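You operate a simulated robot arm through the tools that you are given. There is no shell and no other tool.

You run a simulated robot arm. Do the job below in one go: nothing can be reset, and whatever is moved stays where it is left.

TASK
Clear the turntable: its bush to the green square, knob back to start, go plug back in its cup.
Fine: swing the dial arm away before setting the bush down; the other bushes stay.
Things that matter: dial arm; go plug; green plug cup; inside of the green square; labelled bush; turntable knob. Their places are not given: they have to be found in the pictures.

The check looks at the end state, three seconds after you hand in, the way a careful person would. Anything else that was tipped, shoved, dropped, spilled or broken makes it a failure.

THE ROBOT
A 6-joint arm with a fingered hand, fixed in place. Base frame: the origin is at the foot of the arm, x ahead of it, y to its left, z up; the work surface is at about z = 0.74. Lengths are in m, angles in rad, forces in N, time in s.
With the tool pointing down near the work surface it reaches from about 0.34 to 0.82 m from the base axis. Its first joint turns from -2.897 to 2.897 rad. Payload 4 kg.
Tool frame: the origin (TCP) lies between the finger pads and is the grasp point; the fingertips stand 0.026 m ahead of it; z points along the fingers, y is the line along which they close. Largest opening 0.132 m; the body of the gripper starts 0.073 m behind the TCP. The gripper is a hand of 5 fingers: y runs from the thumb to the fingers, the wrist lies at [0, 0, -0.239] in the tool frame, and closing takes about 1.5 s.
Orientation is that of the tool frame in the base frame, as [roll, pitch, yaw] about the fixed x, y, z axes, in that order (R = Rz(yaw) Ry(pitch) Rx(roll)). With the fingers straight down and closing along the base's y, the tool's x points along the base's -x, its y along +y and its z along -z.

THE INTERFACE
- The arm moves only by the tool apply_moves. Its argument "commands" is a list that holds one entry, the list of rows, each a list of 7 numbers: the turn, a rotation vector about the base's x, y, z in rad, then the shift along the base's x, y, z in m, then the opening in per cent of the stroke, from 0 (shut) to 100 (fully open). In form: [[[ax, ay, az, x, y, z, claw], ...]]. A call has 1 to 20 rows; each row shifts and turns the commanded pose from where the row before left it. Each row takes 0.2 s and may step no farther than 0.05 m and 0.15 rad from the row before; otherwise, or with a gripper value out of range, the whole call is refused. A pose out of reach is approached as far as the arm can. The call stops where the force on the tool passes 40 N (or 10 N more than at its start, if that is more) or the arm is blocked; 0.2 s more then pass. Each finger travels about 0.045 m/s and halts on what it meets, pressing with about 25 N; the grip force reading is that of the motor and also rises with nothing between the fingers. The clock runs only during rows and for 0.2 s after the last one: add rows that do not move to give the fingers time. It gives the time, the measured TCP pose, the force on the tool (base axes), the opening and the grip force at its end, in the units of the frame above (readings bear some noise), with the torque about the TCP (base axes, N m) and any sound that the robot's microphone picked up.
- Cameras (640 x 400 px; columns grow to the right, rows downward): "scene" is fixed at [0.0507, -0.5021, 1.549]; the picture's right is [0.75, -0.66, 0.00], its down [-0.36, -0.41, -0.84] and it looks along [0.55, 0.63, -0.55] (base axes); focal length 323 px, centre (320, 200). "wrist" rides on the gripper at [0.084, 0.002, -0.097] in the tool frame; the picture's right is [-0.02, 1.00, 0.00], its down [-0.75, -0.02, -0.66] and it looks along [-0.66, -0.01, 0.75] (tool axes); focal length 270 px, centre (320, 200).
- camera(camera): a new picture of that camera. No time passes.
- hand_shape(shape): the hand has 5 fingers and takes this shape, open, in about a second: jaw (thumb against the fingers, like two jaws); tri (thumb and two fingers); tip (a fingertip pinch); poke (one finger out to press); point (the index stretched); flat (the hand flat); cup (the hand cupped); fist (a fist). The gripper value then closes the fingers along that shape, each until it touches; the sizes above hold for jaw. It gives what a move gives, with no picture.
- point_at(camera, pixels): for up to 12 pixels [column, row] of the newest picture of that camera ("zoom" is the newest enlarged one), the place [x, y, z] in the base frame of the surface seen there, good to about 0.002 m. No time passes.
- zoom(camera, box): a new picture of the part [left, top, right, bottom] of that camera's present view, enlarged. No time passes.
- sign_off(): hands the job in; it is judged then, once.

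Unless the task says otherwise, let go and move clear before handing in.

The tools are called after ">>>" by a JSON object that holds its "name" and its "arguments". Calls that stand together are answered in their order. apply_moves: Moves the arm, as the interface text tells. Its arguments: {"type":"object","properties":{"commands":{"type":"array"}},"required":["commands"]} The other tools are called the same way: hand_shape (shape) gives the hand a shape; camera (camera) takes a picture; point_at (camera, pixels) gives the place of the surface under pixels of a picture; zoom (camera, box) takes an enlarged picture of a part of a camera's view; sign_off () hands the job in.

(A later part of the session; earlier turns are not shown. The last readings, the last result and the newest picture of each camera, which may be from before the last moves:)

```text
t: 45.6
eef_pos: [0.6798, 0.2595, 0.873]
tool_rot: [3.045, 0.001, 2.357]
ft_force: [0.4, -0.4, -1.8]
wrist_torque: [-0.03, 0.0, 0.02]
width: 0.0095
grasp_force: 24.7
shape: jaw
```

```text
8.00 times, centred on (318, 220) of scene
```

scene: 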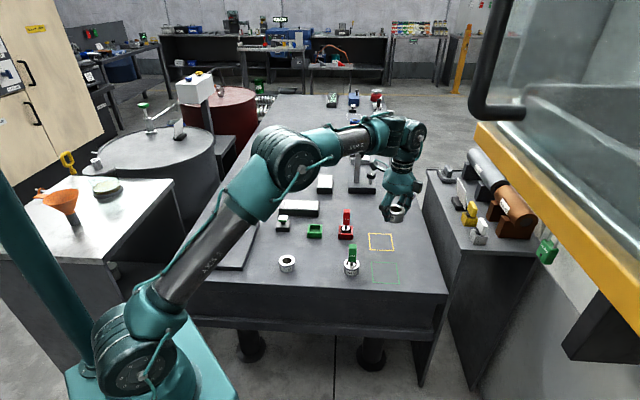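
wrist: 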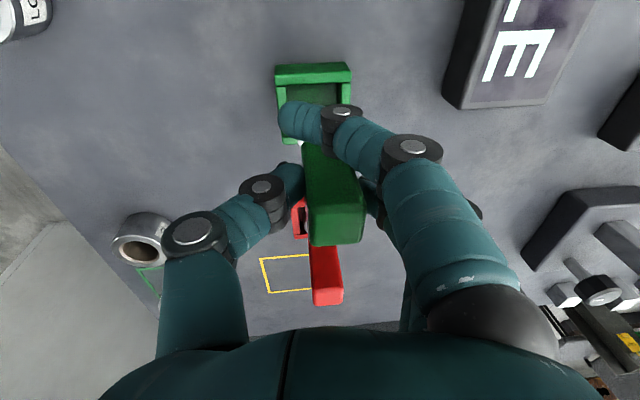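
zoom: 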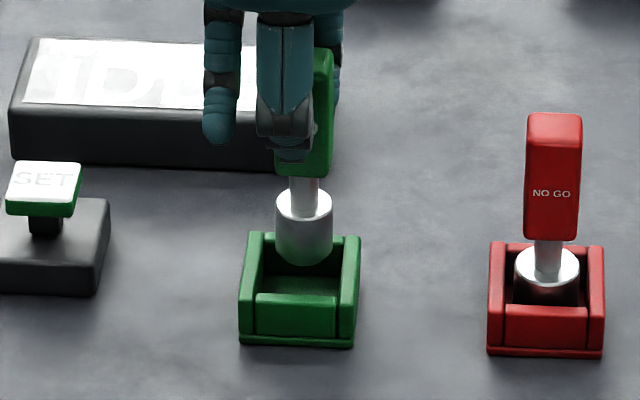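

The gauge is centred over the cup laterally (gauge col 304 vs cup col 300) and needs about 30 mm more. I'll lower it in small steps.

>>> {"name": "apply_moves", "arguments": {"commands": [[[0, 0, 0, 0, 0, -0.008, 5], [0, 0, 0, 0, 0, -0.008, 5], [0, 0, 0, 0, 0, 0, 5]]]}}

>>> {"name": "zoom", "arguments": {"camera": "scene", "box": [295, 195, 340, 245]}}

>>> {"name": "camera", "arguments": {"camera": "wrist"}}

```text
t: 46.4
eef_pos: [0.6818, 0.2589, 0.8577]
tool_rot: [3.047, -0.001, 2.359]
ft_force: [-0.8, 0.1, -1.8]
wrist_torque: [-0.01, 0.0, -0.01]
width: 0.0098
grasp_force: 24.9
shape: jaw
```

```text
8.00 times, centred on (318, 220) of scene
```

zoom: 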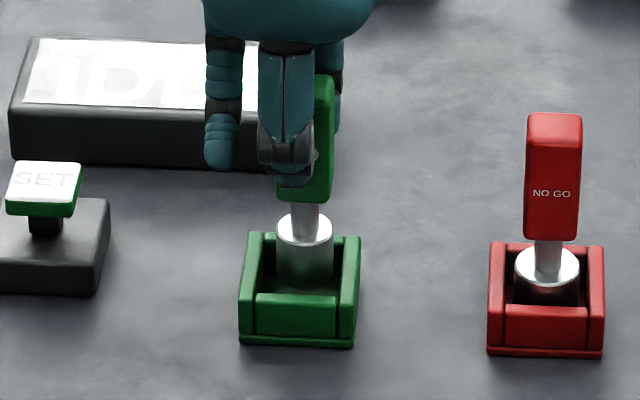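

```text
taken
```

wrist: 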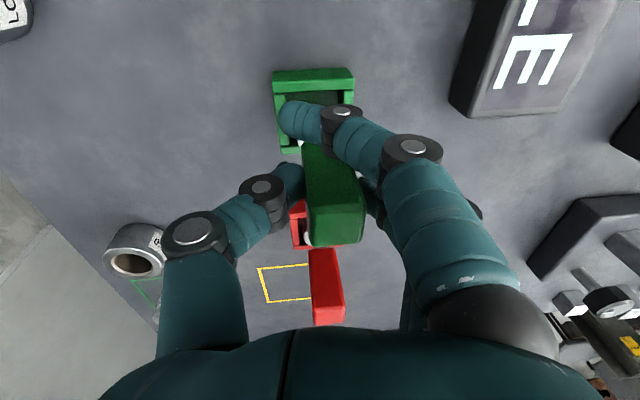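

The gauge is entering the cup with no contact force. I'll keep going in smaller steps.

>>> {"name": "apply_moves", "arguments": {"commands": [[[0, 0, 0, 0, 0, -0.004, 5], [0, 0, 0, 0, 0, -0.004, 5], [0, 0, 0, 0, 0, -0.003, 5], [0, 0, 0, 0, 0, -0.002, 5], [0, 0, 0, 0, 0, 0, 5]]]}}

>>> {"name": "zoom", "arguments": {"camera": "scene", "box": [295, 195, 340, 245]}}

```text
t: 47.6
eef_pos: [0.6817, 0.2582, 0.8453]
tool_rot: [3.045, 0.002, 2.357]
ft_force: [0.9, 0.9, -1.8]
wrist_torque: [-0.03, 0.03, 0.01]
width: 0.0097
grasp_force: 25.3
shape: jaw
```

```text
8.00 times, centred on (318, 220) of scene
```

zoom: 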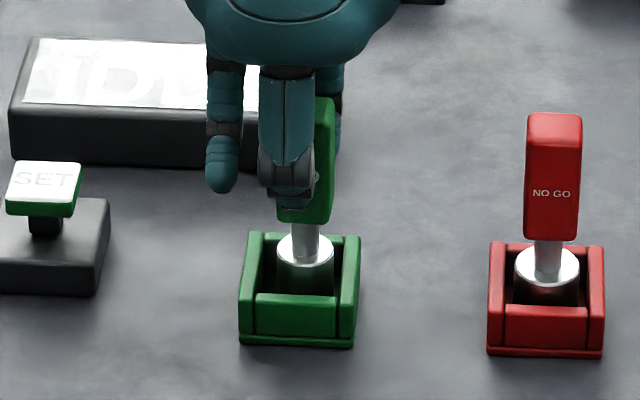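

About 4–5 mm remain (gauge top row ≈249, expected ≈257), and the gauge is well between the walls. I'll finish the lowering gently.

>>> {"name": "apply_moves", "arguments": {"commands": [[[0, 0, 0, 0, 0, -0.0015, 5], [0, 0, 0, 0, 0, -0.0015, 5], [0, 0, 0, 0, 0, -0.001, 5], [0, 0, 0, 0, 0, 0, 5]]]}}

>>> {"name": "zoom", "arguments": {"camera": "scene", "box": [295, 195, 340, 245]}}

```text
t: 48.6
eef_pos: [0.6822, 0.2581, 0.8416]
tool_rot: [3.044, 0.0, 2.357]
ft_force: [-0.6, 0.1, 1.6]
wrist_torque: [0.03, 0.0, -0.02]
width: 0.0096
grasp_force: 25.3
shape: jaw
```

```text
8.00 times, centred on (318, 220) of scene
```

zoom: 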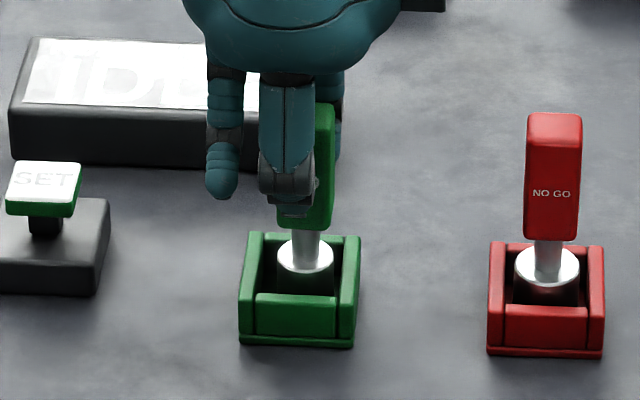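

The load flipped from −1.8 N to +1.6 N, so the plug is on the cup floor. I'll settle it by half a millimetre and open slowly.

>>> {"name": "apply_moves", "arguments": {"commands": [[[0, 0, 0, 0, 0, -0.0005, 5], [0, 0, 0, 0, 0, 0, 10], [0, 0, 0, 0, 0, 0, 16], [0, 0, 0, 0, 0, 0, 22], [0, 0, 0, 0, 0, 0, 30], [0, 0, 0, 0, 0, 0, 40], [0, 0, 0, 0, 0, 0, 50], [0, 0, 0, 0, 0, 0, 62], [0, 0, 0, 0, 0, 0, 75], [0, 0, 0, 0, 0, 0, 75], [0, 0, 0, 0, 0, 0, 75]]]}}

>>> {"name": "camera", "arguments": {"camera": "wrist"}}

>>> {"name": "zoom", "arguments": {"camera": "scene", "box": [295, 195, 340, 245]}}

```text
t: 51.0
eef_pos: [0.6818, 0.2584, 0.8406]
tool_rot: [3.046, -0.001, 2.356]
ft_force: [0.4, -0.2, 0.2]
wrist_torque: [-0.01, -0.01, 0.05]
width: 0.0985
grasp_force: 0.0
shape: jaw
```

```text
taken
```

wrist: 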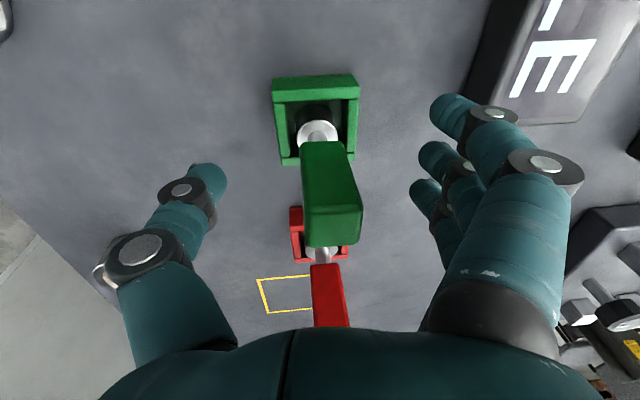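

```text
8.00 times, centred on (318, 220) of scene
```

zoom: 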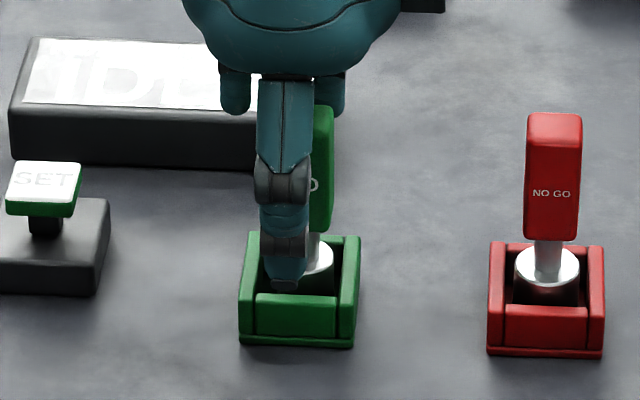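

The plug stands in the green cup and the fingers are clear of it. I'll lift straight up, then remove the tilt.

>>> {"name": "apply_moves", "arguments": {"commands": [[[0, 0, 0, 0, 0, 0.015, 80], [0, 0, 0, 0, 0, 0.025, 85], [0, 0, 0, 0, 0, 0.03, 90], [0, 0, 0, 0, 0, 0.04, 100], [0, 0, 0, 0, 0, 0.04, 100], [-0.034, 0.034, 0, -0.02, 0, 0.02, 100], [-0.0344, 0.0344, 0, -0.03, 0, 0, 100], [0, 0, 0, -0.04, 0.01, 0, 100], [0, 0, 0, 0, 0, 0, 100]]]}}

>>> {"name": "camera", "arguments": {"camera": "wrist"}}

>>> {"name": "zoom", "arguments": {"camera": "scene", "box": [270, 180, 410, 290]}}

```text
t: 53.0
eef_pos: [0.5883, 0.2672, 1.0114]
tool_rot: [3.141, 0.0, 2.354]
ft_force: [0.4, 0.3, -1.2]
wrist_torque: [-0.01, 0.0, 0.01]
width: 0.1318
grasp_force: 0.0
shape: jaw
```

```text
taken
```

wrist: 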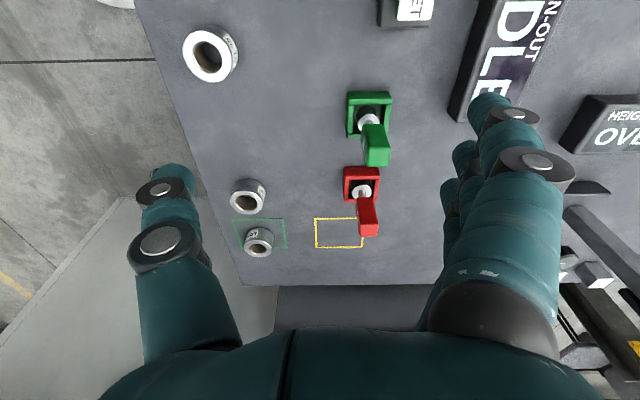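

```text
3.64 times, centred on (340, 235) of scene
```

zoom: 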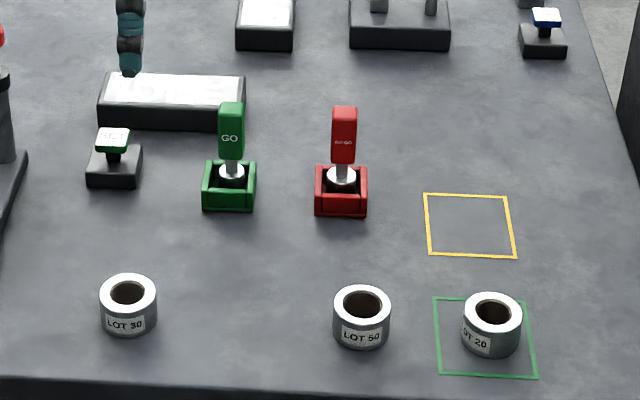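

The GO plug stands upright in the green cup and the other bushes are unmoved. Only the knob remains. For a clue to "start", I'll compare its mark direction with the knob on the neighbouring height rig relative to that rig's frame.

>>> {"name": "zoom", "arguments": {"camera": "scene", "box": [345, 160, 395, 200]}}

>>> {"name": "point_at", "arguments": {"camera": "zoom", "pixels": [[325, 120], [327, 132], [290, 118], [362, 120], [326, 108], [326, 140], [60, 300], [350, 310], [60, 245], [345, 255], [325, 126]]}}

>>> {"name": "camera", "arguments": {"camera": "scene"}}

>>> {"name": "zoom", "arguments": {"camera": "scene", "box": [185, 175, 275, 275]}}

```text
10.00 times, centred on (370, 180) of scene
```

zoom: 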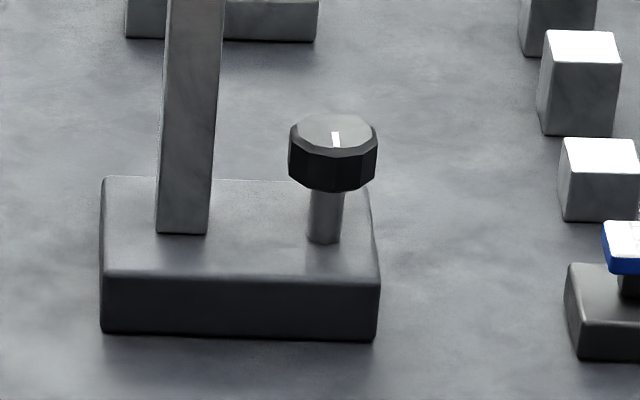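

```text
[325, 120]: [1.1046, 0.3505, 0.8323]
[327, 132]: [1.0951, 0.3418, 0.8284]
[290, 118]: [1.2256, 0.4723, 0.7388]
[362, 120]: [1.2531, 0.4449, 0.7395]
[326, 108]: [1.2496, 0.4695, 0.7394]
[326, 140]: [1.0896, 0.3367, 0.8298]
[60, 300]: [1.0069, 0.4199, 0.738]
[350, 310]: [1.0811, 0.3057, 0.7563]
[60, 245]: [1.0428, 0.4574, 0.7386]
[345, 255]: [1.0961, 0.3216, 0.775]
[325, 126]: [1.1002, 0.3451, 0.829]
```

```text
taken
```

scene: 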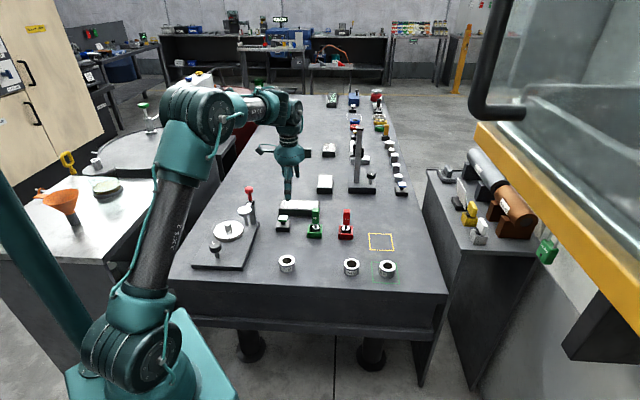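

```text
4.00 times, centred on (230, 225) of scene
```

zoom: 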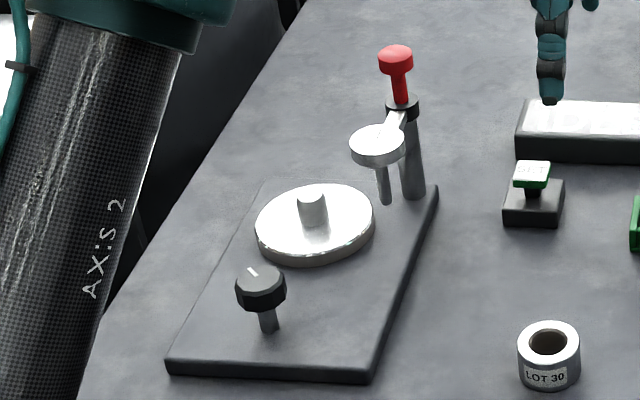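

The height rig's knob mark points to the operator side (about 230° in base), while the turntable knob's mark points to +y (about 93°). It has clearly been turned, but the stop has to be found by feel. I'll move above the knob for a close look.

>>> {"name": "apply_moves", "arguments": {"commands": [[[0, 0, 0, -0.0373, 0.0151, -0.004, 100], [0, 0, 0, -0.0373, 0.0151, -0.004, 100], [0, 0, 0, -0.0373, 0.0151, -0.004, 100], [0, 0, 0, -0.0373, 0.0151, -0.004, 100], [0, 0, 0, -0.0373, 0.0151, -0.004, 100], [0, 0, 0, -0.0373, 0.0151, -0.004, 100], [0, 0, 0, -0.0373, 0.0151, -0.004, 100], [0, 0, 0, 0, 0, -0.03, 100], [0, 0, 0, 0, 0, 0, 100], [0, 0, 0, 0, 0, 0, 100]]]}}

>>> {"name": "camera", "arguments": {"camera": "wrist"}}

>>> {"name": "zoom", "arguments": {"camera": "wrist", "box": [270, 50, 370, 150]}}

```text
t: 55.2
eef_pos: [0.3302, 0.3757, 0.9547]
tool_rot: [-3.141, 0.001, 2.356]
ft_force: [-1.0, -0.1, -0.7]
wrist_torque: [-0.04, -0.01, 0.01]
width: 0.132
grasp_force: 0.1
shape: jaw
```

```text
taken
```

wrist: 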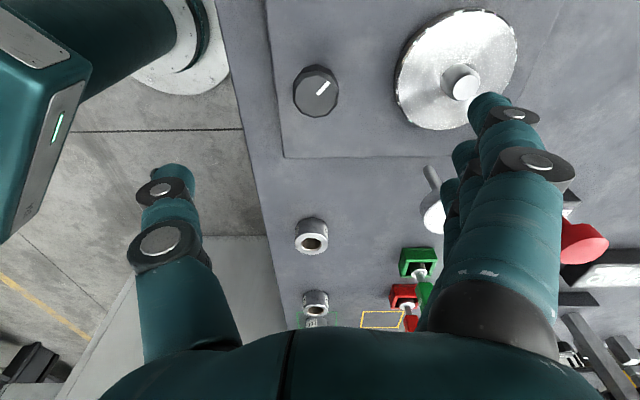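

```text
4.00 times, centred on (320, 100) of wrist
```

zoom: 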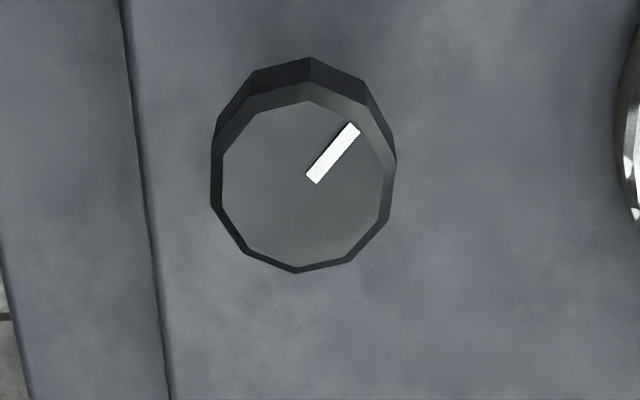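

The knob top is clearly visible with its mark. I'll measure its centre and the mark angle.

>>> {"name": "point_at", "arguments": {"camera": "zoom", "pixels": [[307, 183], [311, 180], [355, 127], [230, 185], [385, 185], [305, 110], [302, 258], [300, 65], [212, 160], [395, 165], [298, 270]]}}

```text
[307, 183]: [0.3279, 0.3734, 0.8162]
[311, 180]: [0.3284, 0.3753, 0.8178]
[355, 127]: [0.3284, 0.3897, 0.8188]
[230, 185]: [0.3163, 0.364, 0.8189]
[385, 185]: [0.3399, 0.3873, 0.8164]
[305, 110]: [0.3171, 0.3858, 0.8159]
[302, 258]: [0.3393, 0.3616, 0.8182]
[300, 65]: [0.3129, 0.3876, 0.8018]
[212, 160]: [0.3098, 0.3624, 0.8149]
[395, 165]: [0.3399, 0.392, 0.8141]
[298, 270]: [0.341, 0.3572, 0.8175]
```

Knob centre is (0.328, 0.374), with the mark pointing to about 90° in base. I'll lower around it with the fingers open.

>>> {"name": "apply_moves", "arguments": {"commands": [[[0, 0, 0, -0.002, -0.0017, -0.03, 100], [0, 0, 0, 0, 0, -0.03, 95], [0, 0, 0, 0, 0, -0.03, 90], [0, 0, 0, 0, 0, -0.03, 80], [0, 0, 0, 0, 0, -0.022, 75], [0, 0, 0, 0, 0, 0, 70], [0, 0, 0, 0, 0, 0, 70]]]}}

>>> {"name": "camera", "arguments": {"camera": "wrist"}}

>>> {"name": "zoom", "arguments": {"camera": "scene", "box": [170, 160, 290, 280]}}

```text
t: 56.8
eef_pos: [0.3292, 0.3714, 0.8122]
tool_rot: [3.142, -0.001, 2.356]
ft_force: [0.1, 0.4, -0.3]
wrist_torque: [0.0, 0.04, -0.01]
width: 0.0929
grasp_force: 0.1
shape: jaw
```

```text
taken
```

wrist: 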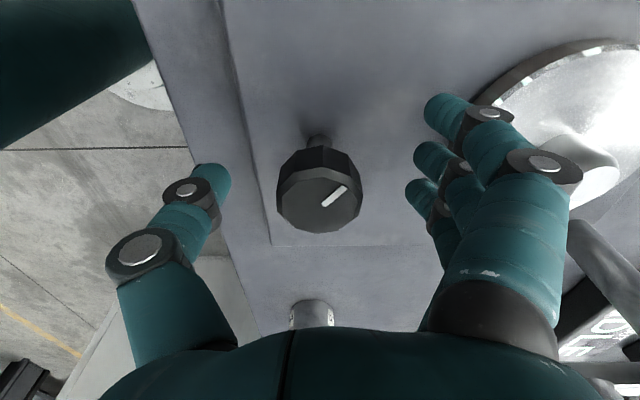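

```text
3.33 times, centred on (230, 220) of scene
```

zoom: 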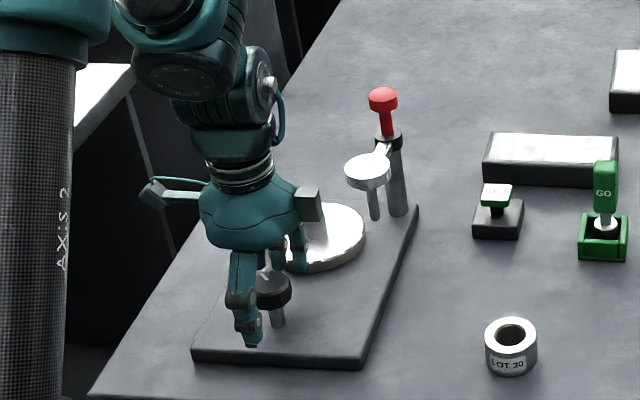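

The knob is centred at pixel (319,195) between thumb and fingers. Closing gently on it.

>>> {"name": "apply_moves", "arguments": {"commands": [[[0, 0, 0, 0, 0, 0, 55], [0, 0, 0, 0, 0, 0, 42], [0, 0, 0, 0, 0, 0, 32], [0, 0, 0, 0, 0, 0, 24], [0, 0, 0, 0, 0, 0, 18], [0, 0, 0, 0, 0, 0, 15], [0, 0, 0, 0, 0, 0, 15], [0, 0, 0, 0, 0, 0, 15], [0, 0, 0, 0, 0, 0, 15]]]}}

>>> {"name": "camera", "arguments": {"camera": "wrist"}}

>>> {"name": "zoom", "arguments": {"camera": "scene", "box": [170, 160, 290, 280]}}

```text
t: 58.8
eef_pos: [0.329, 0.3713, 0.8118]
tool_rot: [-3.139, -0.001, 2.355]
ft_force: [-7.3, -8.4, -3.5]
wrist_torque: [-0.16, 0.15, -0.04]
width: 0.0206
grasp_force: 25.5
shape: jaw
```

```text
taken
```

wrist: 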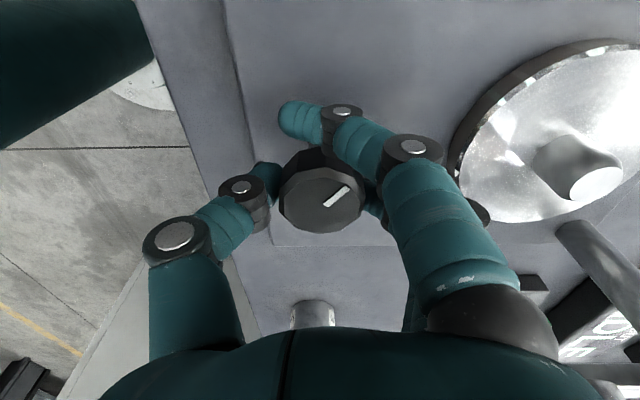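

```text
3.33 times, centred on (230, 220) of scene
```

zoom: 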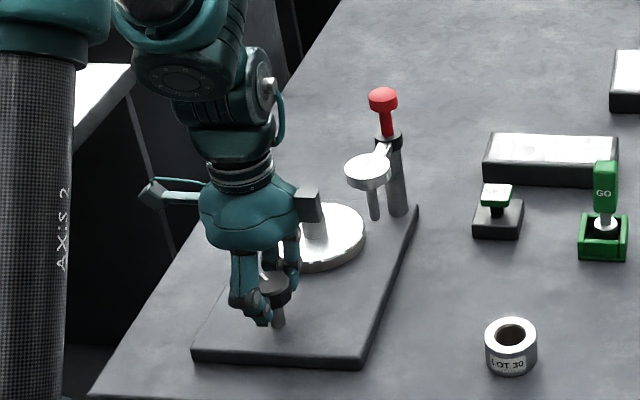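

The grip is on (25 N) with an 11 N side load from the thumb. I'll relieve that with a small shift, then try a small counter-clockwise turn (+0.16 rad) and read the torque.

>>> {"name": "apply_moves", "arguments": {"commands": [[[0, 0, 0, -0.0015, -0.0015, 0, 15], [0, 0, 0, 0, 0, 0, 15], [0, 0, 0.04, 0, 0, 0, 15], [0, 0, 0.04, 0, 0, 0, 15], [0, 0, 0.04, 0, 0, 0, 15], [0, 0, 0.04, 0, 0, 0, 15], [0, 0, 0, 0, 0, 0, 15]]]}}

>>> {"name": "camera", "arguments": {"camera": "wrist"}}

>>> {"name": "zoom", "arguments": {"camera": "wrist", "box": [260, 130, 380, 250]}}

>>> {"name": "zoom", "arguments": {"camera": "scene", "box": [190, 160, 320, 280]}}

```text
t: 60.4
eef_pos: [0.3265, 0.3715, 0.8109]
tool_rot: [3.141, 0.001, 2.518]
ft_force: [4.6, -10.2, -3.6]
wrist_torque: [-0.18, 0.0, -0.02]
width: 0.0202
grasp_force: 24.6
shape: jaw
```

```text
taken
```

wrist: 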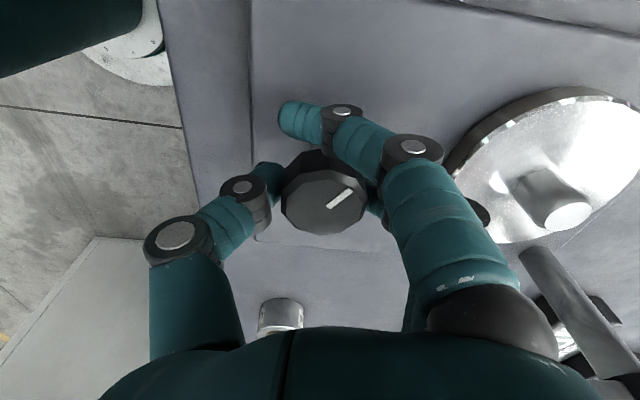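

```text
3.33 times, centred on (320, 190) of wrist
```

zoom: 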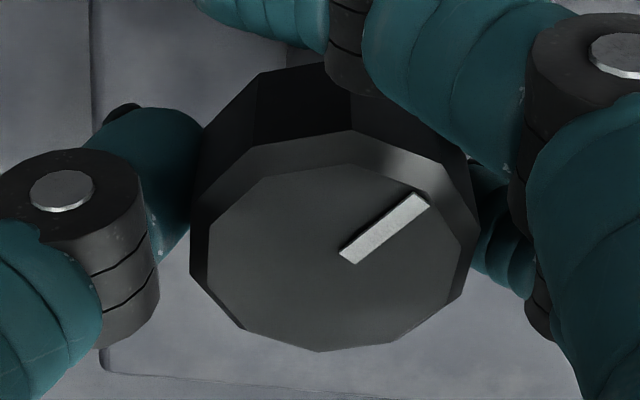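

```text
3.33 times, centred on (255, 220) of scene
```

zoom: 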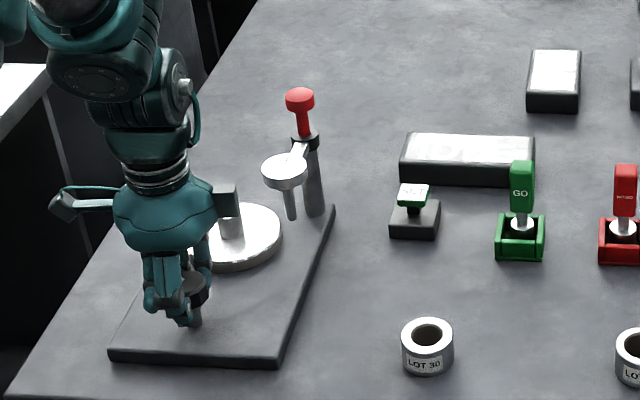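

The knob followed the hand counter-clockwise with no torque, so there is no stop that way here. Now I'll turn clockwise, back past the original angle, and watch for a stop.

>>> {"name": "apply_moves", "arguments": {"commands": [[[0, 0, -0.05, 0, -0.0005, 0, 15], [0, 0, -0.05, 0, -0.0005, 0, 15], [0, 0, -0.05, 0, 0, 0, 15], [0, 0, -0.05, 0, 0, 0, 15], [0, 0, -0.05, 0, 0, 0, 15], [0, 0, -0.05, 0, 0, 0, 15], [0, 0, 0, 0, 0, 0, 15]]]}}

>>> {"name": "zoom", "arguments": {"camera": "wrist", "box": [260, 130, 380, 250]}}

>>> {"name": "zoom", "arguments": {"camera": "scene", "box": [270, 180, 330, 230]}}

```text
t: 62.0
eef_pos: [0.3278, 0.3697, 0.8118]
tool_rot: [-3.141, 0.0, 2.217]
ft_force: [-1.6, -0.9, -5.7]
wrist_torque: [-0.05, 0.02, 0.02]
width: 0.0199
grasp_force: 25.2
shape: jaw
```

```text
3.33 times, centred on (320, 190) of wrist
```

zoom: 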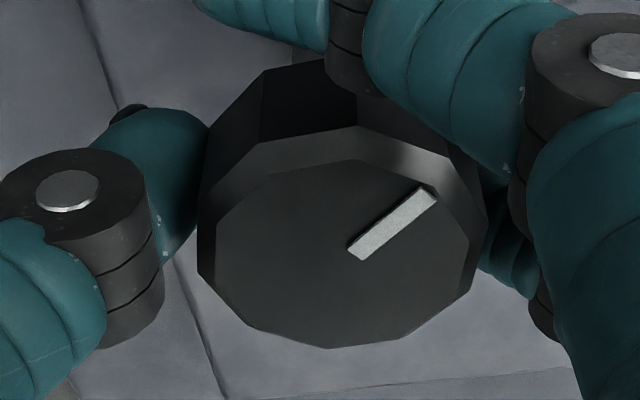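

```text
8.00 times, centred on (300, 205) of scene
```

zoom: 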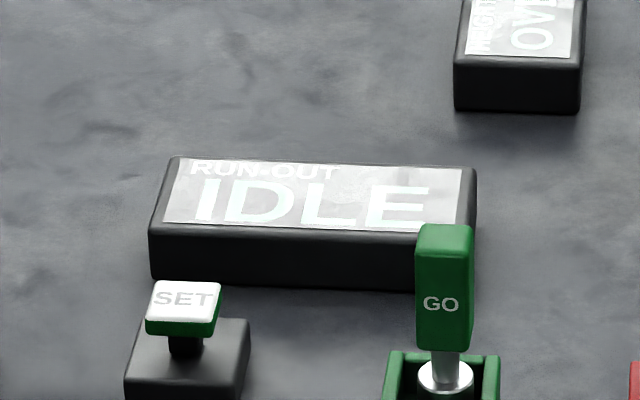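

The knob still follows freely (about 8° clockwise of where it began) with no torque. Continuing clockwise.

>>> {"name": "apply_moves", "arguments": {"commands": [[[0, 0, -0.06, 0, 0, 0, 15], [0, 0, -0.06, 0, 0, 0, 15], [0, 0, -0.06, 0, 0, 0, 15], [0, 0, -0.06, 0, 0, 0, 15], [0, 0, -0.06, 0, 0, 0, 15], [0, 0, -0.06, 0, 0, 0, 15], [0, 0, 0, 0, 0, 0, 15]]]}}

>>> {"name": "zoom", "arguments": {"camera": "wrist", "box": [260, 130, 380, 250]}}

>>> {"name": "zoom", "arguments": {"camera": "scene", "box": [190, 160, 320, 280]}}

```text
t: 63.6
eef_pos: [0.3256, 0.3712, 0.8116]
tool_rot: [-3.14, -0.002, 1.858]
ft_force: [-7.3, 2.4, -9.4]
wrist_torque: [0.01, 0.11, 0.02]
width: 0.0196
grasp_force: 25.1
shape: jaw
```

```text
3.33 times, centred on (320, 190) of wrist
```

zoom: 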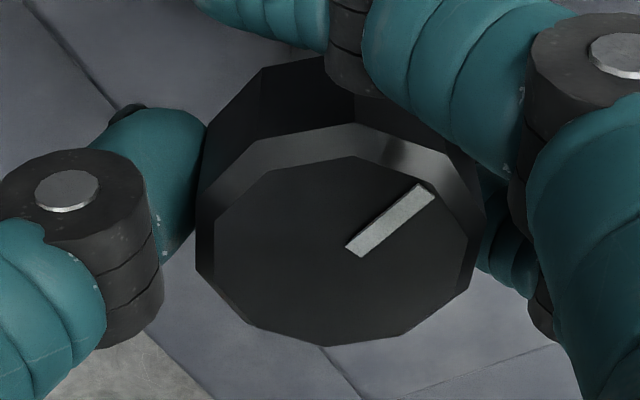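

```text
3.33 times, centred on (255, 220) of scene
```

zoom: 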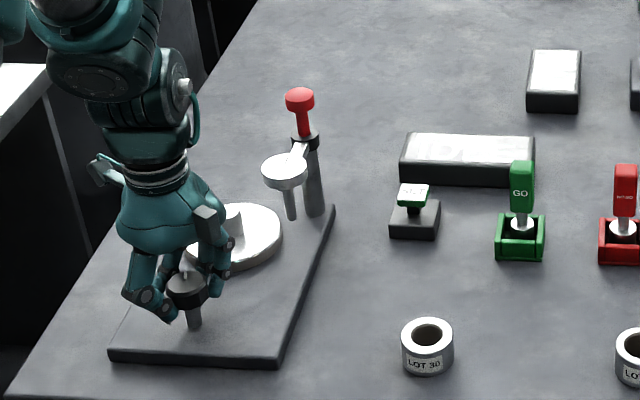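

Still free; the mark is now at about 61°. Continuing clockwise with a tiny relief of the built-up vertical pull.

>>> {"name": "apply_moves", "arguments": {"commands": [[[0, 0, -0.06, -0.0005, 0, -0.001, 15], [0, 0, -0.06, 0, 0, -0.0005, 15], [0, 0, -0.06, 0, 0, 0, 15], [0, 0, -0.06, 0, 0, 0, 15], [0, 0, -0.06, 0, 0, 0, 15], [0, 0, -0.06, 0, 0, 0, 15], [0, 0, -0.06, 0, 0, 0, 15], [0, 0, 0, 0, 0, 0, 15]]]}}

>>> {"name": "zoom", "arguments": {"camera": "wrist", "box": [260, 130, 380, 250]}}

>>> {"name": "zoom", "arguments": {"camera": "scene", "box": [190, 160, 320, 280]}}

```text
t: 65.4
eef_pos: [0.3252, 0.3702, 0.8096]
tool_rot: [-3.141, -0.001, 1.439]
ft_force: [-9.8, 11.4, -4.9]
wrist_torque: [0.21, 0.32, 0.06]
width: 0.0199
grasp_force: 24.9
shape: jaw
```

```text
3.33 times, centred on (320, 190) of wrist
```

zoom: 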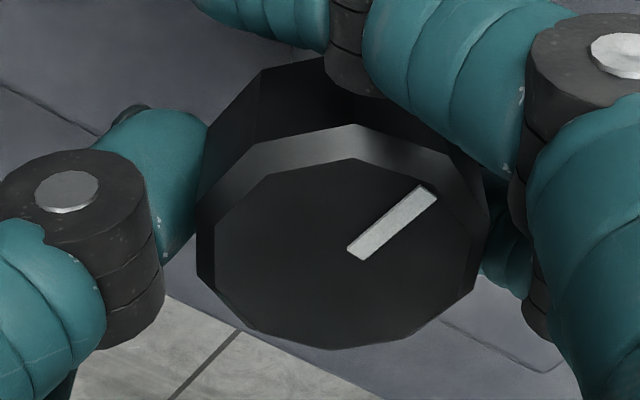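

```text
3.33 times, centred on (255, 220) of scene
```

zoom: 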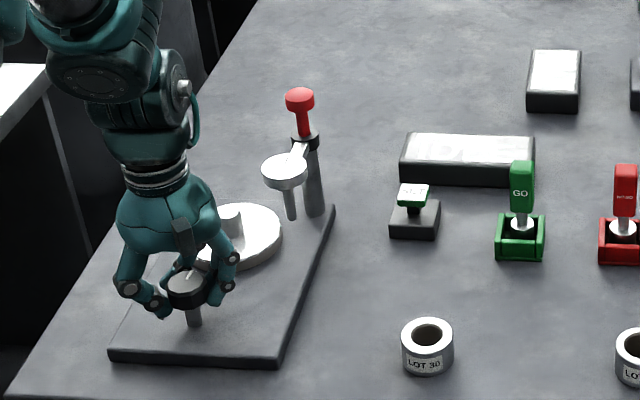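

No stop yet; the mark is at about 37°. I'll relieve the side load a little and keep turning clockwise.

>>> {"name": "apply_moves", "arguments": {"commands": [[[0, 0, -0.06, -0.0005, 0.001, 0, 15], [0, 0, -0.06, 0, 0.0005, 0, 15], [0, 0, -0.06, 0, 0, 0, 15], [0, 0, -0.06, 0, 0, 0, 15], [0, 0, -0.06, 0, 0, 0, 15], [0, 0, -0.06, 0, 0, 0, 15], [0, 0, -0.06, 0, 0, 0, 15], [0, 0, 0, 0, 0, 0, 15]]]}}

>>> {"name": "zoom", "arguments": {"camera": "wrist", "box": [260, 130, 380, 250]}}

>>> {"name": "zoom", "arguments": {"camera": "scene", "box": [190, 160, 320, 280]}}

```text
t: 67.2
eef_pos: [0.3261, 0.3722, 0.8096]
tool_rot: [-3.141, -0.001, 1.017]
ft_force: [-2.0, 16.3, -2.1]
wrist_torque: [0.31, 0.14, 0.04]
width: 0.0194
grasp_force: 25.2
shape: jaw
```

```text
3.33 times, centred on (320, 190) of wrist
```

zoom: 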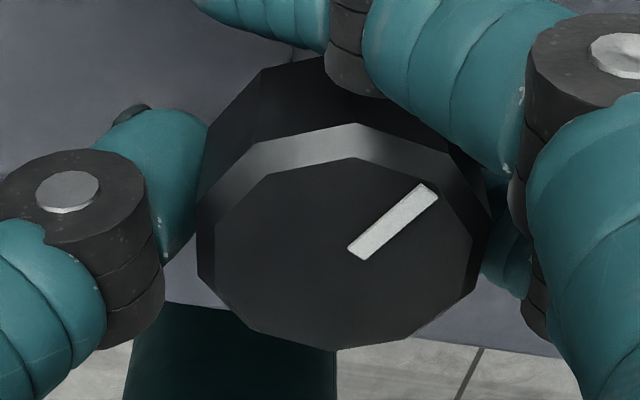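

```text
3.33 times, centred on (255, 220) of scene
```

zoom: 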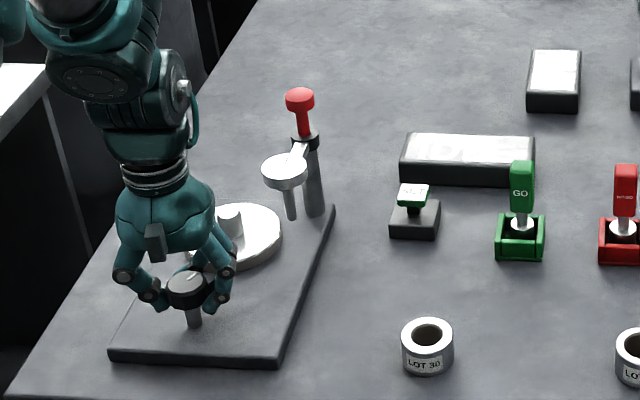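

The mark is at about 13° and still moving freely. Continuing clockwise with another small side-load relief.

>>> {"name": "apply_moves", "arguments": {"commands": [[[0, 0, -0.06, 0, 0.001, 0, 15], [0, 0, -0.06, 0, 0.001, 0, 15], [0, 0, -0.06, 0, 0, 0, 15], [0, 0, -0.06, 0, 0, 0, 15], [0, 0, -0.06, 0, 0, 0, 15], [0, 0, -0.06, 0, 0, 0, 15], [0, 0, -0.06, 0, 0, 0, 15], [0, 0, 0, 0, 0, 0, 15]]]}}

>>> {"name": "zoom", "arguments": {"camera": "wrist", "box": [260, 130, 380, 250]}}

>>> {"name": "zoom", "arguments": {"camera": "scene", "box": [190, 160, 320, 280]}}

```text
t: 69.0
eef_pos: [0.3268, 0.3749, 0.8087]
tool_rot: [-3.141, -0.002, 0.595]
ft_force: [2.6, 5.9, -0.4]
wrist_torque: [0.2, 0.04, 0.04]
width: 0.0195
grasp_force: 24.8
shape: jaw
```

```text
3.33 times, centred on (320, 190) of wrist
```

zoom: 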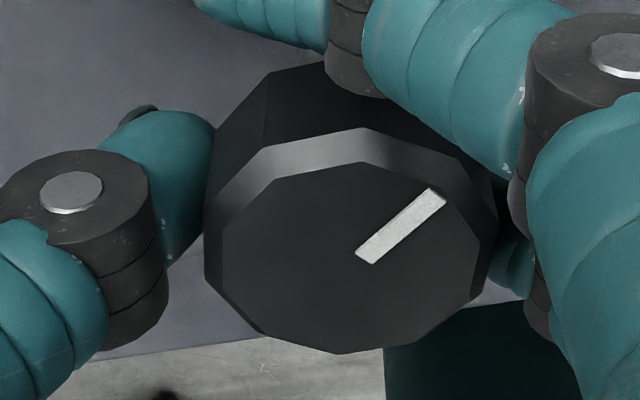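

```text
3.33 times, centred on (255, 220) of scene
```

zoom: 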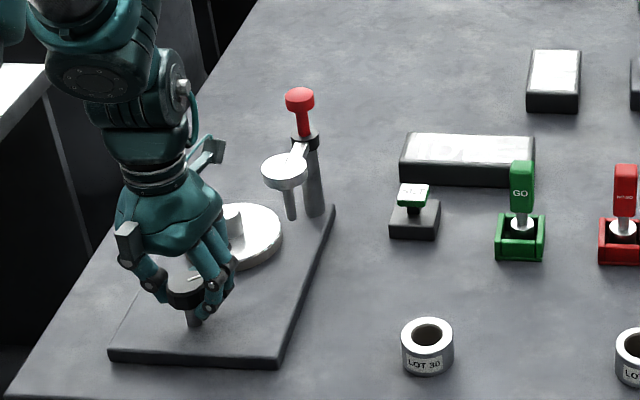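

The mark is at about −11° with no resistance. Continuing clockwise toward the operator-side direction.

>>> {"name": "apply_moves", "arguments": {"commands": [[[0, 0, -0.06, 0, 0.0005, 0, 15], [0, 0, -0.06, 0, 0.0005, 0, 15], [0, 0, -0.06, 0, 0, 0, 15], [0, 0, -0.06, 0, 0, 0, 15], [0, 0, -0.06, 0, 0, 0, 15], [0, 0, -0.06, 0, 0, 0, 15], [0, 0, -0.06, 0, 0, 0, 15], [0, 0, 0, 0, 0, 0, 15]]]}}

>>> {"name": "zoom", "arguments": {"camera": "wrist", "box": [260, 130, 380, 250]}}

>>> {"name": "zoom", "arguments": {"camera": "scene", "box": [190, 160, 320, 280]}}

```text
t: 70.8
eef_pos: [0.3258, 0.3749, 0.8106]
tool_rot: [-3.141, -0.001, 0.174]
ft_force: [18.8, 9.2, -4.9]
wrist_torque: [0.29, -0.22, 0.11]
width: 0.0194
grasp_force: 25.1
shape: jaw
```

```text
3.33 times, centred on (320, 190) of wrist
```

zoom: 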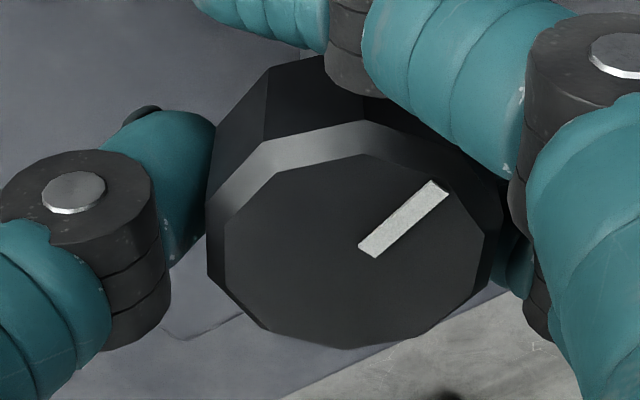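

```text
3.33 times, centred on (255, 220) of scene
```

zoom: 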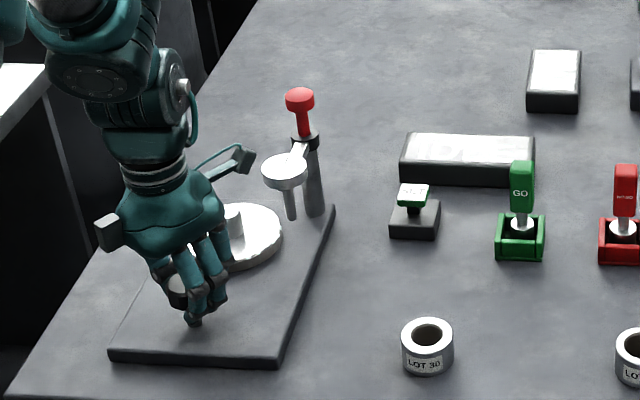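

The mark is at about −35°. The hand's camera stays clear of the dial, both above it and to the side. I'll relieve the 20 N side load and continue.

>>> {"name": "apply_moves", "arguments": {"commands": [[[0, 0, 0, 0.0015, 0.0007, 0, 15], [0, 0, -0.05, 0.001, 0.0003, 0, 15], [0, 0, -0.05, 0, 0, 0, 15], [0, 0, -0.05, 0, 0, 0, 15], [0, 0, -0.05, 0, 0, 0, 15], [0, 0, -0.05, 0, 0, 0, 15], [0, 0, -0.05, 0, 0, 0, 15], [0, 0, 0, 0, 0, 0, 15]]]}}

>>> {"name": "zoom", "arguments": {"camera": "wrist", "box": [260, 130, 380, 250]}}

>>> {"name": "zoom", "arguments": {"camera": "scene", "box": [190, 160, 320, 280]}}

```text
t: 72.6
eef_pos: [0.3281, 0.3751, 0.8097]
tool_rot: [3.142, 0.0, -0.124]
ft_force: [7.5, 5.6, -7.0]
wrist_torque: [0.22, -0.14, 0.08]
width: 0.0196
grasp_force: 25.0
shape: jaw
```

```text
3.33 times, centred on (320, 190) of wrist
```

zoom: 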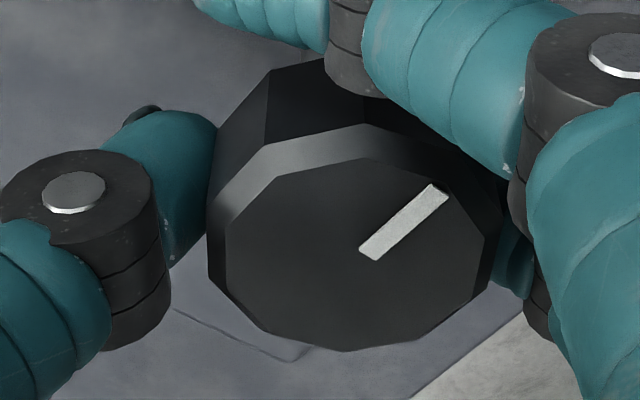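

```text
3.33 times, centred on (255, 220) of scene
```

zoom: 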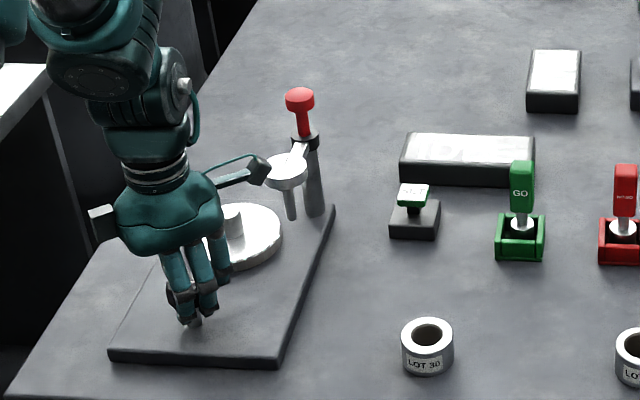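

The mark is at about −52° with still no stop. Continuing.

>>> {"name": "apply_moves", "arguments": {"commands": [[[0, 0, -0.05, 0.0007, 0.0003, -0.0005, 15], [0, 0, -0.05, 0, 0, -0.0005, 15], [0, 0, -0.05, 0, 0, 0, 15], [0, 0, -0.05, 0, 0, 0, 15], [0, 0, -0.05, 0, 0, 0, 15], [0, 0, -0.05, 0, 0, 0, 15], [0, 0, 0, 0, 0, 0, 15]]]}}

>>> {"name": "zoom", "arguments": {"camera": "wrist", "box": [260, 130, 380, 250]}}

>>> {"name": "zoom", "arguments": {"camera": "scene", "box": [190, 160, 320, 280]}}

```text
t: 74.2
eef_pos: [0.3296, 0.3759, 0.8091]
tool_rot: [-3.14, -0.002, -0.422]
ft_force: [14.8, 2.4, -2.7]
wrist_torque: [0.13, -0.24, 0.11]
width: 0.0195
grasp_force: 25.0
shape: jaw
```

```text
3.33 times, centred on (320, 190) of wrist
```

zoom: 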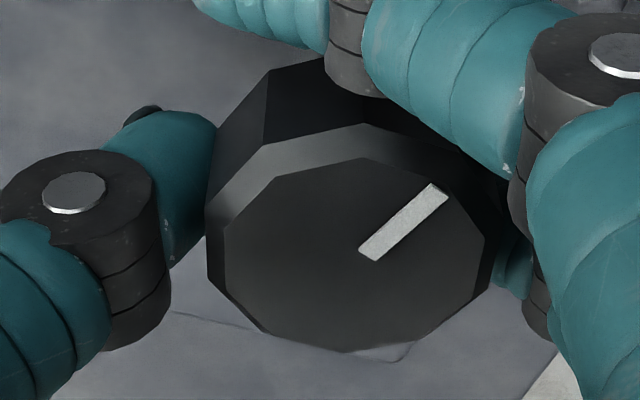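

```text
3.33 times, centred on (255, 220) of scene
```

zoom: 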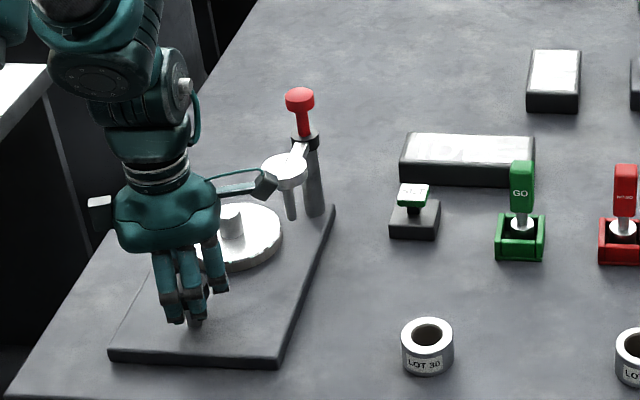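

The mark is at about −69° and still free. Continuing.

>>> {"name": "apply_moves", "arguments": {"commands": [[[0, 0, -0.05, 0.001, 0.0, 0, 15], [0, 0, -0.05, 0.0005, 0, 0, 15], [0, 0, -0.05, 0, 0, 0, 15], [0, 0, -0.05, 0, 0, 0, 15], [0, 0, -0.05, 0, 0, 0, 15], [0, 0, -0.05, 0, 0, 0, 15], [0, 0, 0, 0, 0, 0, 15]]]}}

>>> {"name": "zoom", "arguments": {"camera": "wrist", "box": [260, 130, 380, 250]}}

>>> {"name": "zoom", "arguments": {"camera": "scene", "box": [190, 160, 320, 280]}}

```text
t: 75.2
eef_pos: [0.3379, 0.3694, 0.8075]
tool_rot: [-3.14, 0.017, -0.582]
ft_force: [-5.4, 13.1, -10.6]
wrist_torque: [0.12, -0.13, -0.04]
width: 0.0177
grasp_force: 25.4
shape: jaw
out of reach, approached as far as the arm can: row 3, 4
stopped in row 4: the force on the tool passed its limit at 63 N (the readings are from after the stop); the commanded pose is now the measured one
```

```text
3.33 times, centred on (320, 190) of wrist
```

zoom: 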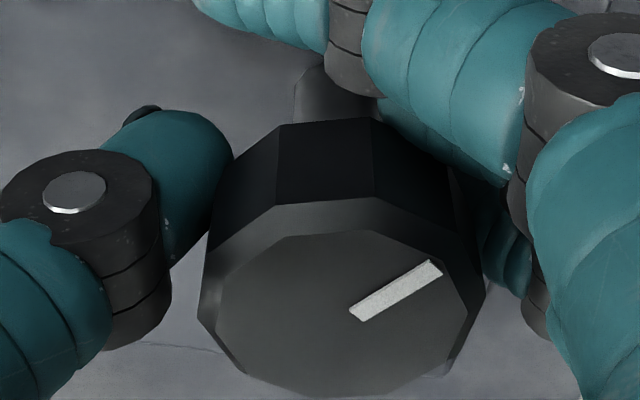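

```text
3.33 times, centred on (255, 220) of scene
```

zoom: 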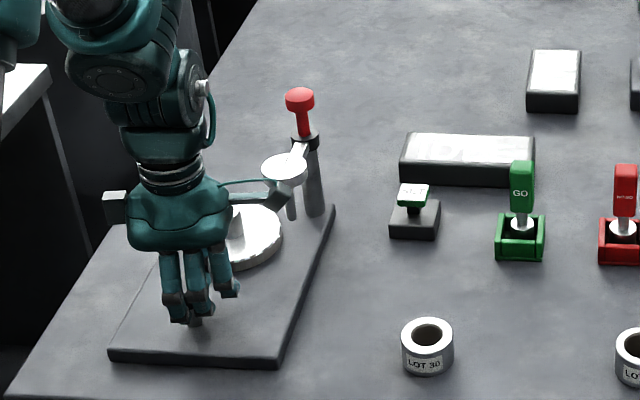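

The wrist hit its own joint limit (ψ≈−120°) and the hand slid on the knob. I'll release the knob, lift away, and check its state.

>>> {"name": "apply_moves", "arguments": {"commands": [[[0, 0, 0, 0, 0, 0, 25], [0, 0, 0, 0, 0, 0, 40], [0, 0, 0, 0, 0, 0, 55], [0, 0, 0, 0, 0, 0, 70], [0, 0, 0, 0, 0, 0, 85], [0, 0, 0, 0, 0, 0, 85], [0, 0, 0, 0, 0, 0, 85]]]}}

>>> {"name": "camera", "arguments": {"camera": "wrist"}}

>>> {"name": "zoom", "arguments": {"camera": "scene", "box": [190, 160, 320, 280]}}

```text
t: 76.8
eef_pos: [0.3382, 0.3671, 0.8087]
tool_rot: [3.14, 0.017, -0.587]
ft_force: [0.1, 0.7, 0.5]
wrist_torque: [0.0, 0.02, 0.01]
width: 0.1118
grasp_force: 0.0
shape: jaw
```

```text
taken
```

wrist: 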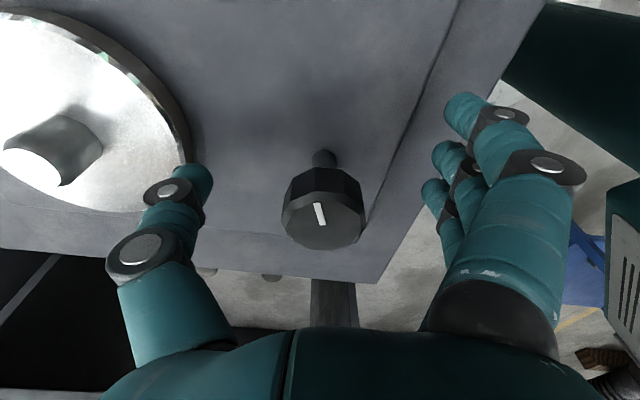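

```text
3.33 times, centred on (255, 220) of scene
```

zoom: 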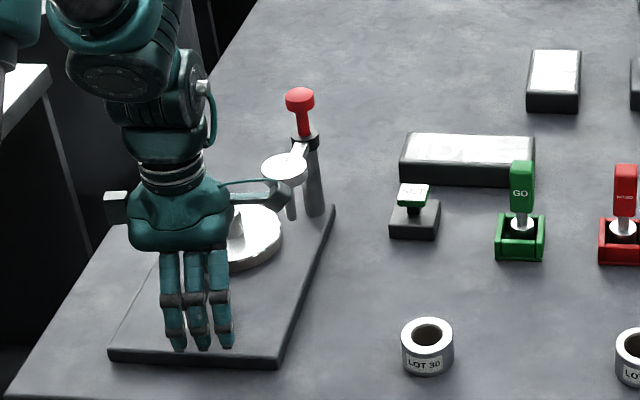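

After release, the mark at (320,215) points differently from when I held it, so the knob turned by itself as I opened. I'll lift up, get a clear view and measure the mark angle.

>>> {"name": "apply_moves", "arguments": {"commands": [[[0, 0, 0, 0, 0, 0.02, 90], [0, 0, 0, 0, 0, 0.03, 100], [0, 0, 0, 0, 0, 0.04, 100], [0, 0, 0, 0, 0, 0.04, 100], [0, 0, 0, 0, 0, 0, 100]]]}}

>>> {"name": "camera", "arguments": {"camera": "wrist"}}

>>> {"name": "zoom", "arguments": {"camera": "scene", "box": [190, 200, 270, 280]}}

```text
t: 78.0
eef_pos: [0.3395, 0.365, 0.9389]
tool_rot: [-3.141, 0.015, -0.58]
ft_force: [0.2, -0.6, -0.6]
wrist_torque: [0.04, -0.01, -0.03]
width: 0.1318
grasp_force: 0.1
shape: jaw
```

```text
taken
```

wrist: 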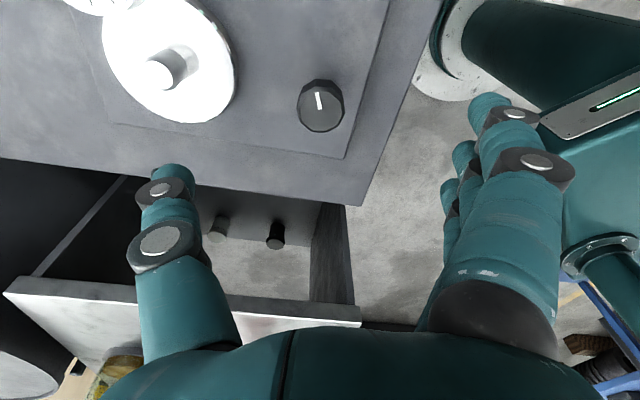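

```text
5.00 times, centred on (230, 240) of scene
```

zoom: 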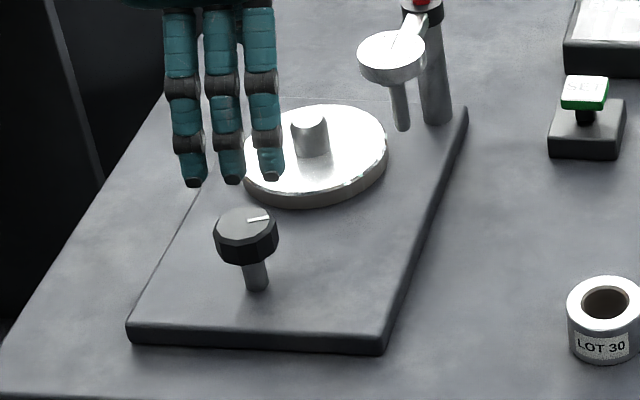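

The knob's mark now points toward about −24°. I'll measure it precisely with the wrist view.

>>> {"name": "zoom", "arguments": {"camera": "wrist", "box": [280, 60, 360, 150]}}

>>> {"name": "point_at", "arguments": {"camera": "wrist", "pixels": [[320, 108], [317.5, 93], [301, 105], [341, 107], [320, 90], [321, 128]]}}

```text
4.44 times, centred on (320, 105) of wrist
```

zoom: 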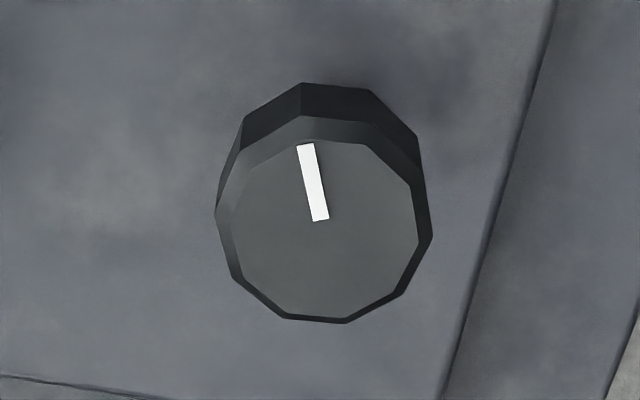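

```text
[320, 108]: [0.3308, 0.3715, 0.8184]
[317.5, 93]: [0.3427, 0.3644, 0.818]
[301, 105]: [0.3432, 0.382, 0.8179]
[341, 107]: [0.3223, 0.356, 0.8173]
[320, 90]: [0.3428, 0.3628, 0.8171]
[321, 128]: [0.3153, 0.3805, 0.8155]
```

Mark angle is now about −30°. I'll check that the rig itself hasn't shifted, using the same crop as before I touched the knob.

>>> {"name": "zoom", "arguments": {"camera": "scene", "box": [185, 175, 275, 275]}}

>>> {"name": "point_at", "arguments": {"camera": "scene", "pixels": [[192, 266], [242, 270], [260, 222], [214.7, 244.6]]}}

```text
4.00 times, centred on (230, 225) of scene
```

zoom: 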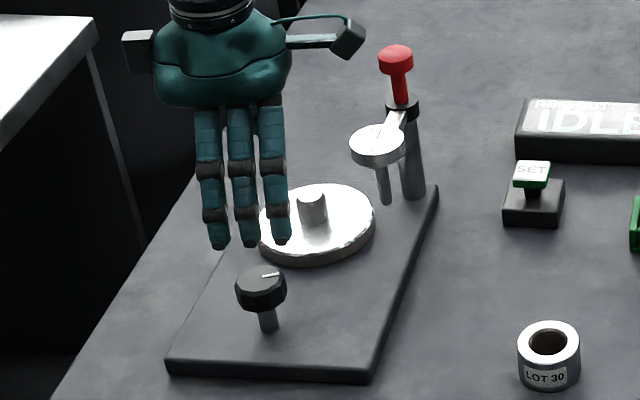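

```text
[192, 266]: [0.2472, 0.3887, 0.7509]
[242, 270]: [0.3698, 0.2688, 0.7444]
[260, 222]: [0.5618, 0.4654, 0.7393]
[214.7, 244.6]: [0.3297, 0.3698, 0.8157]
```

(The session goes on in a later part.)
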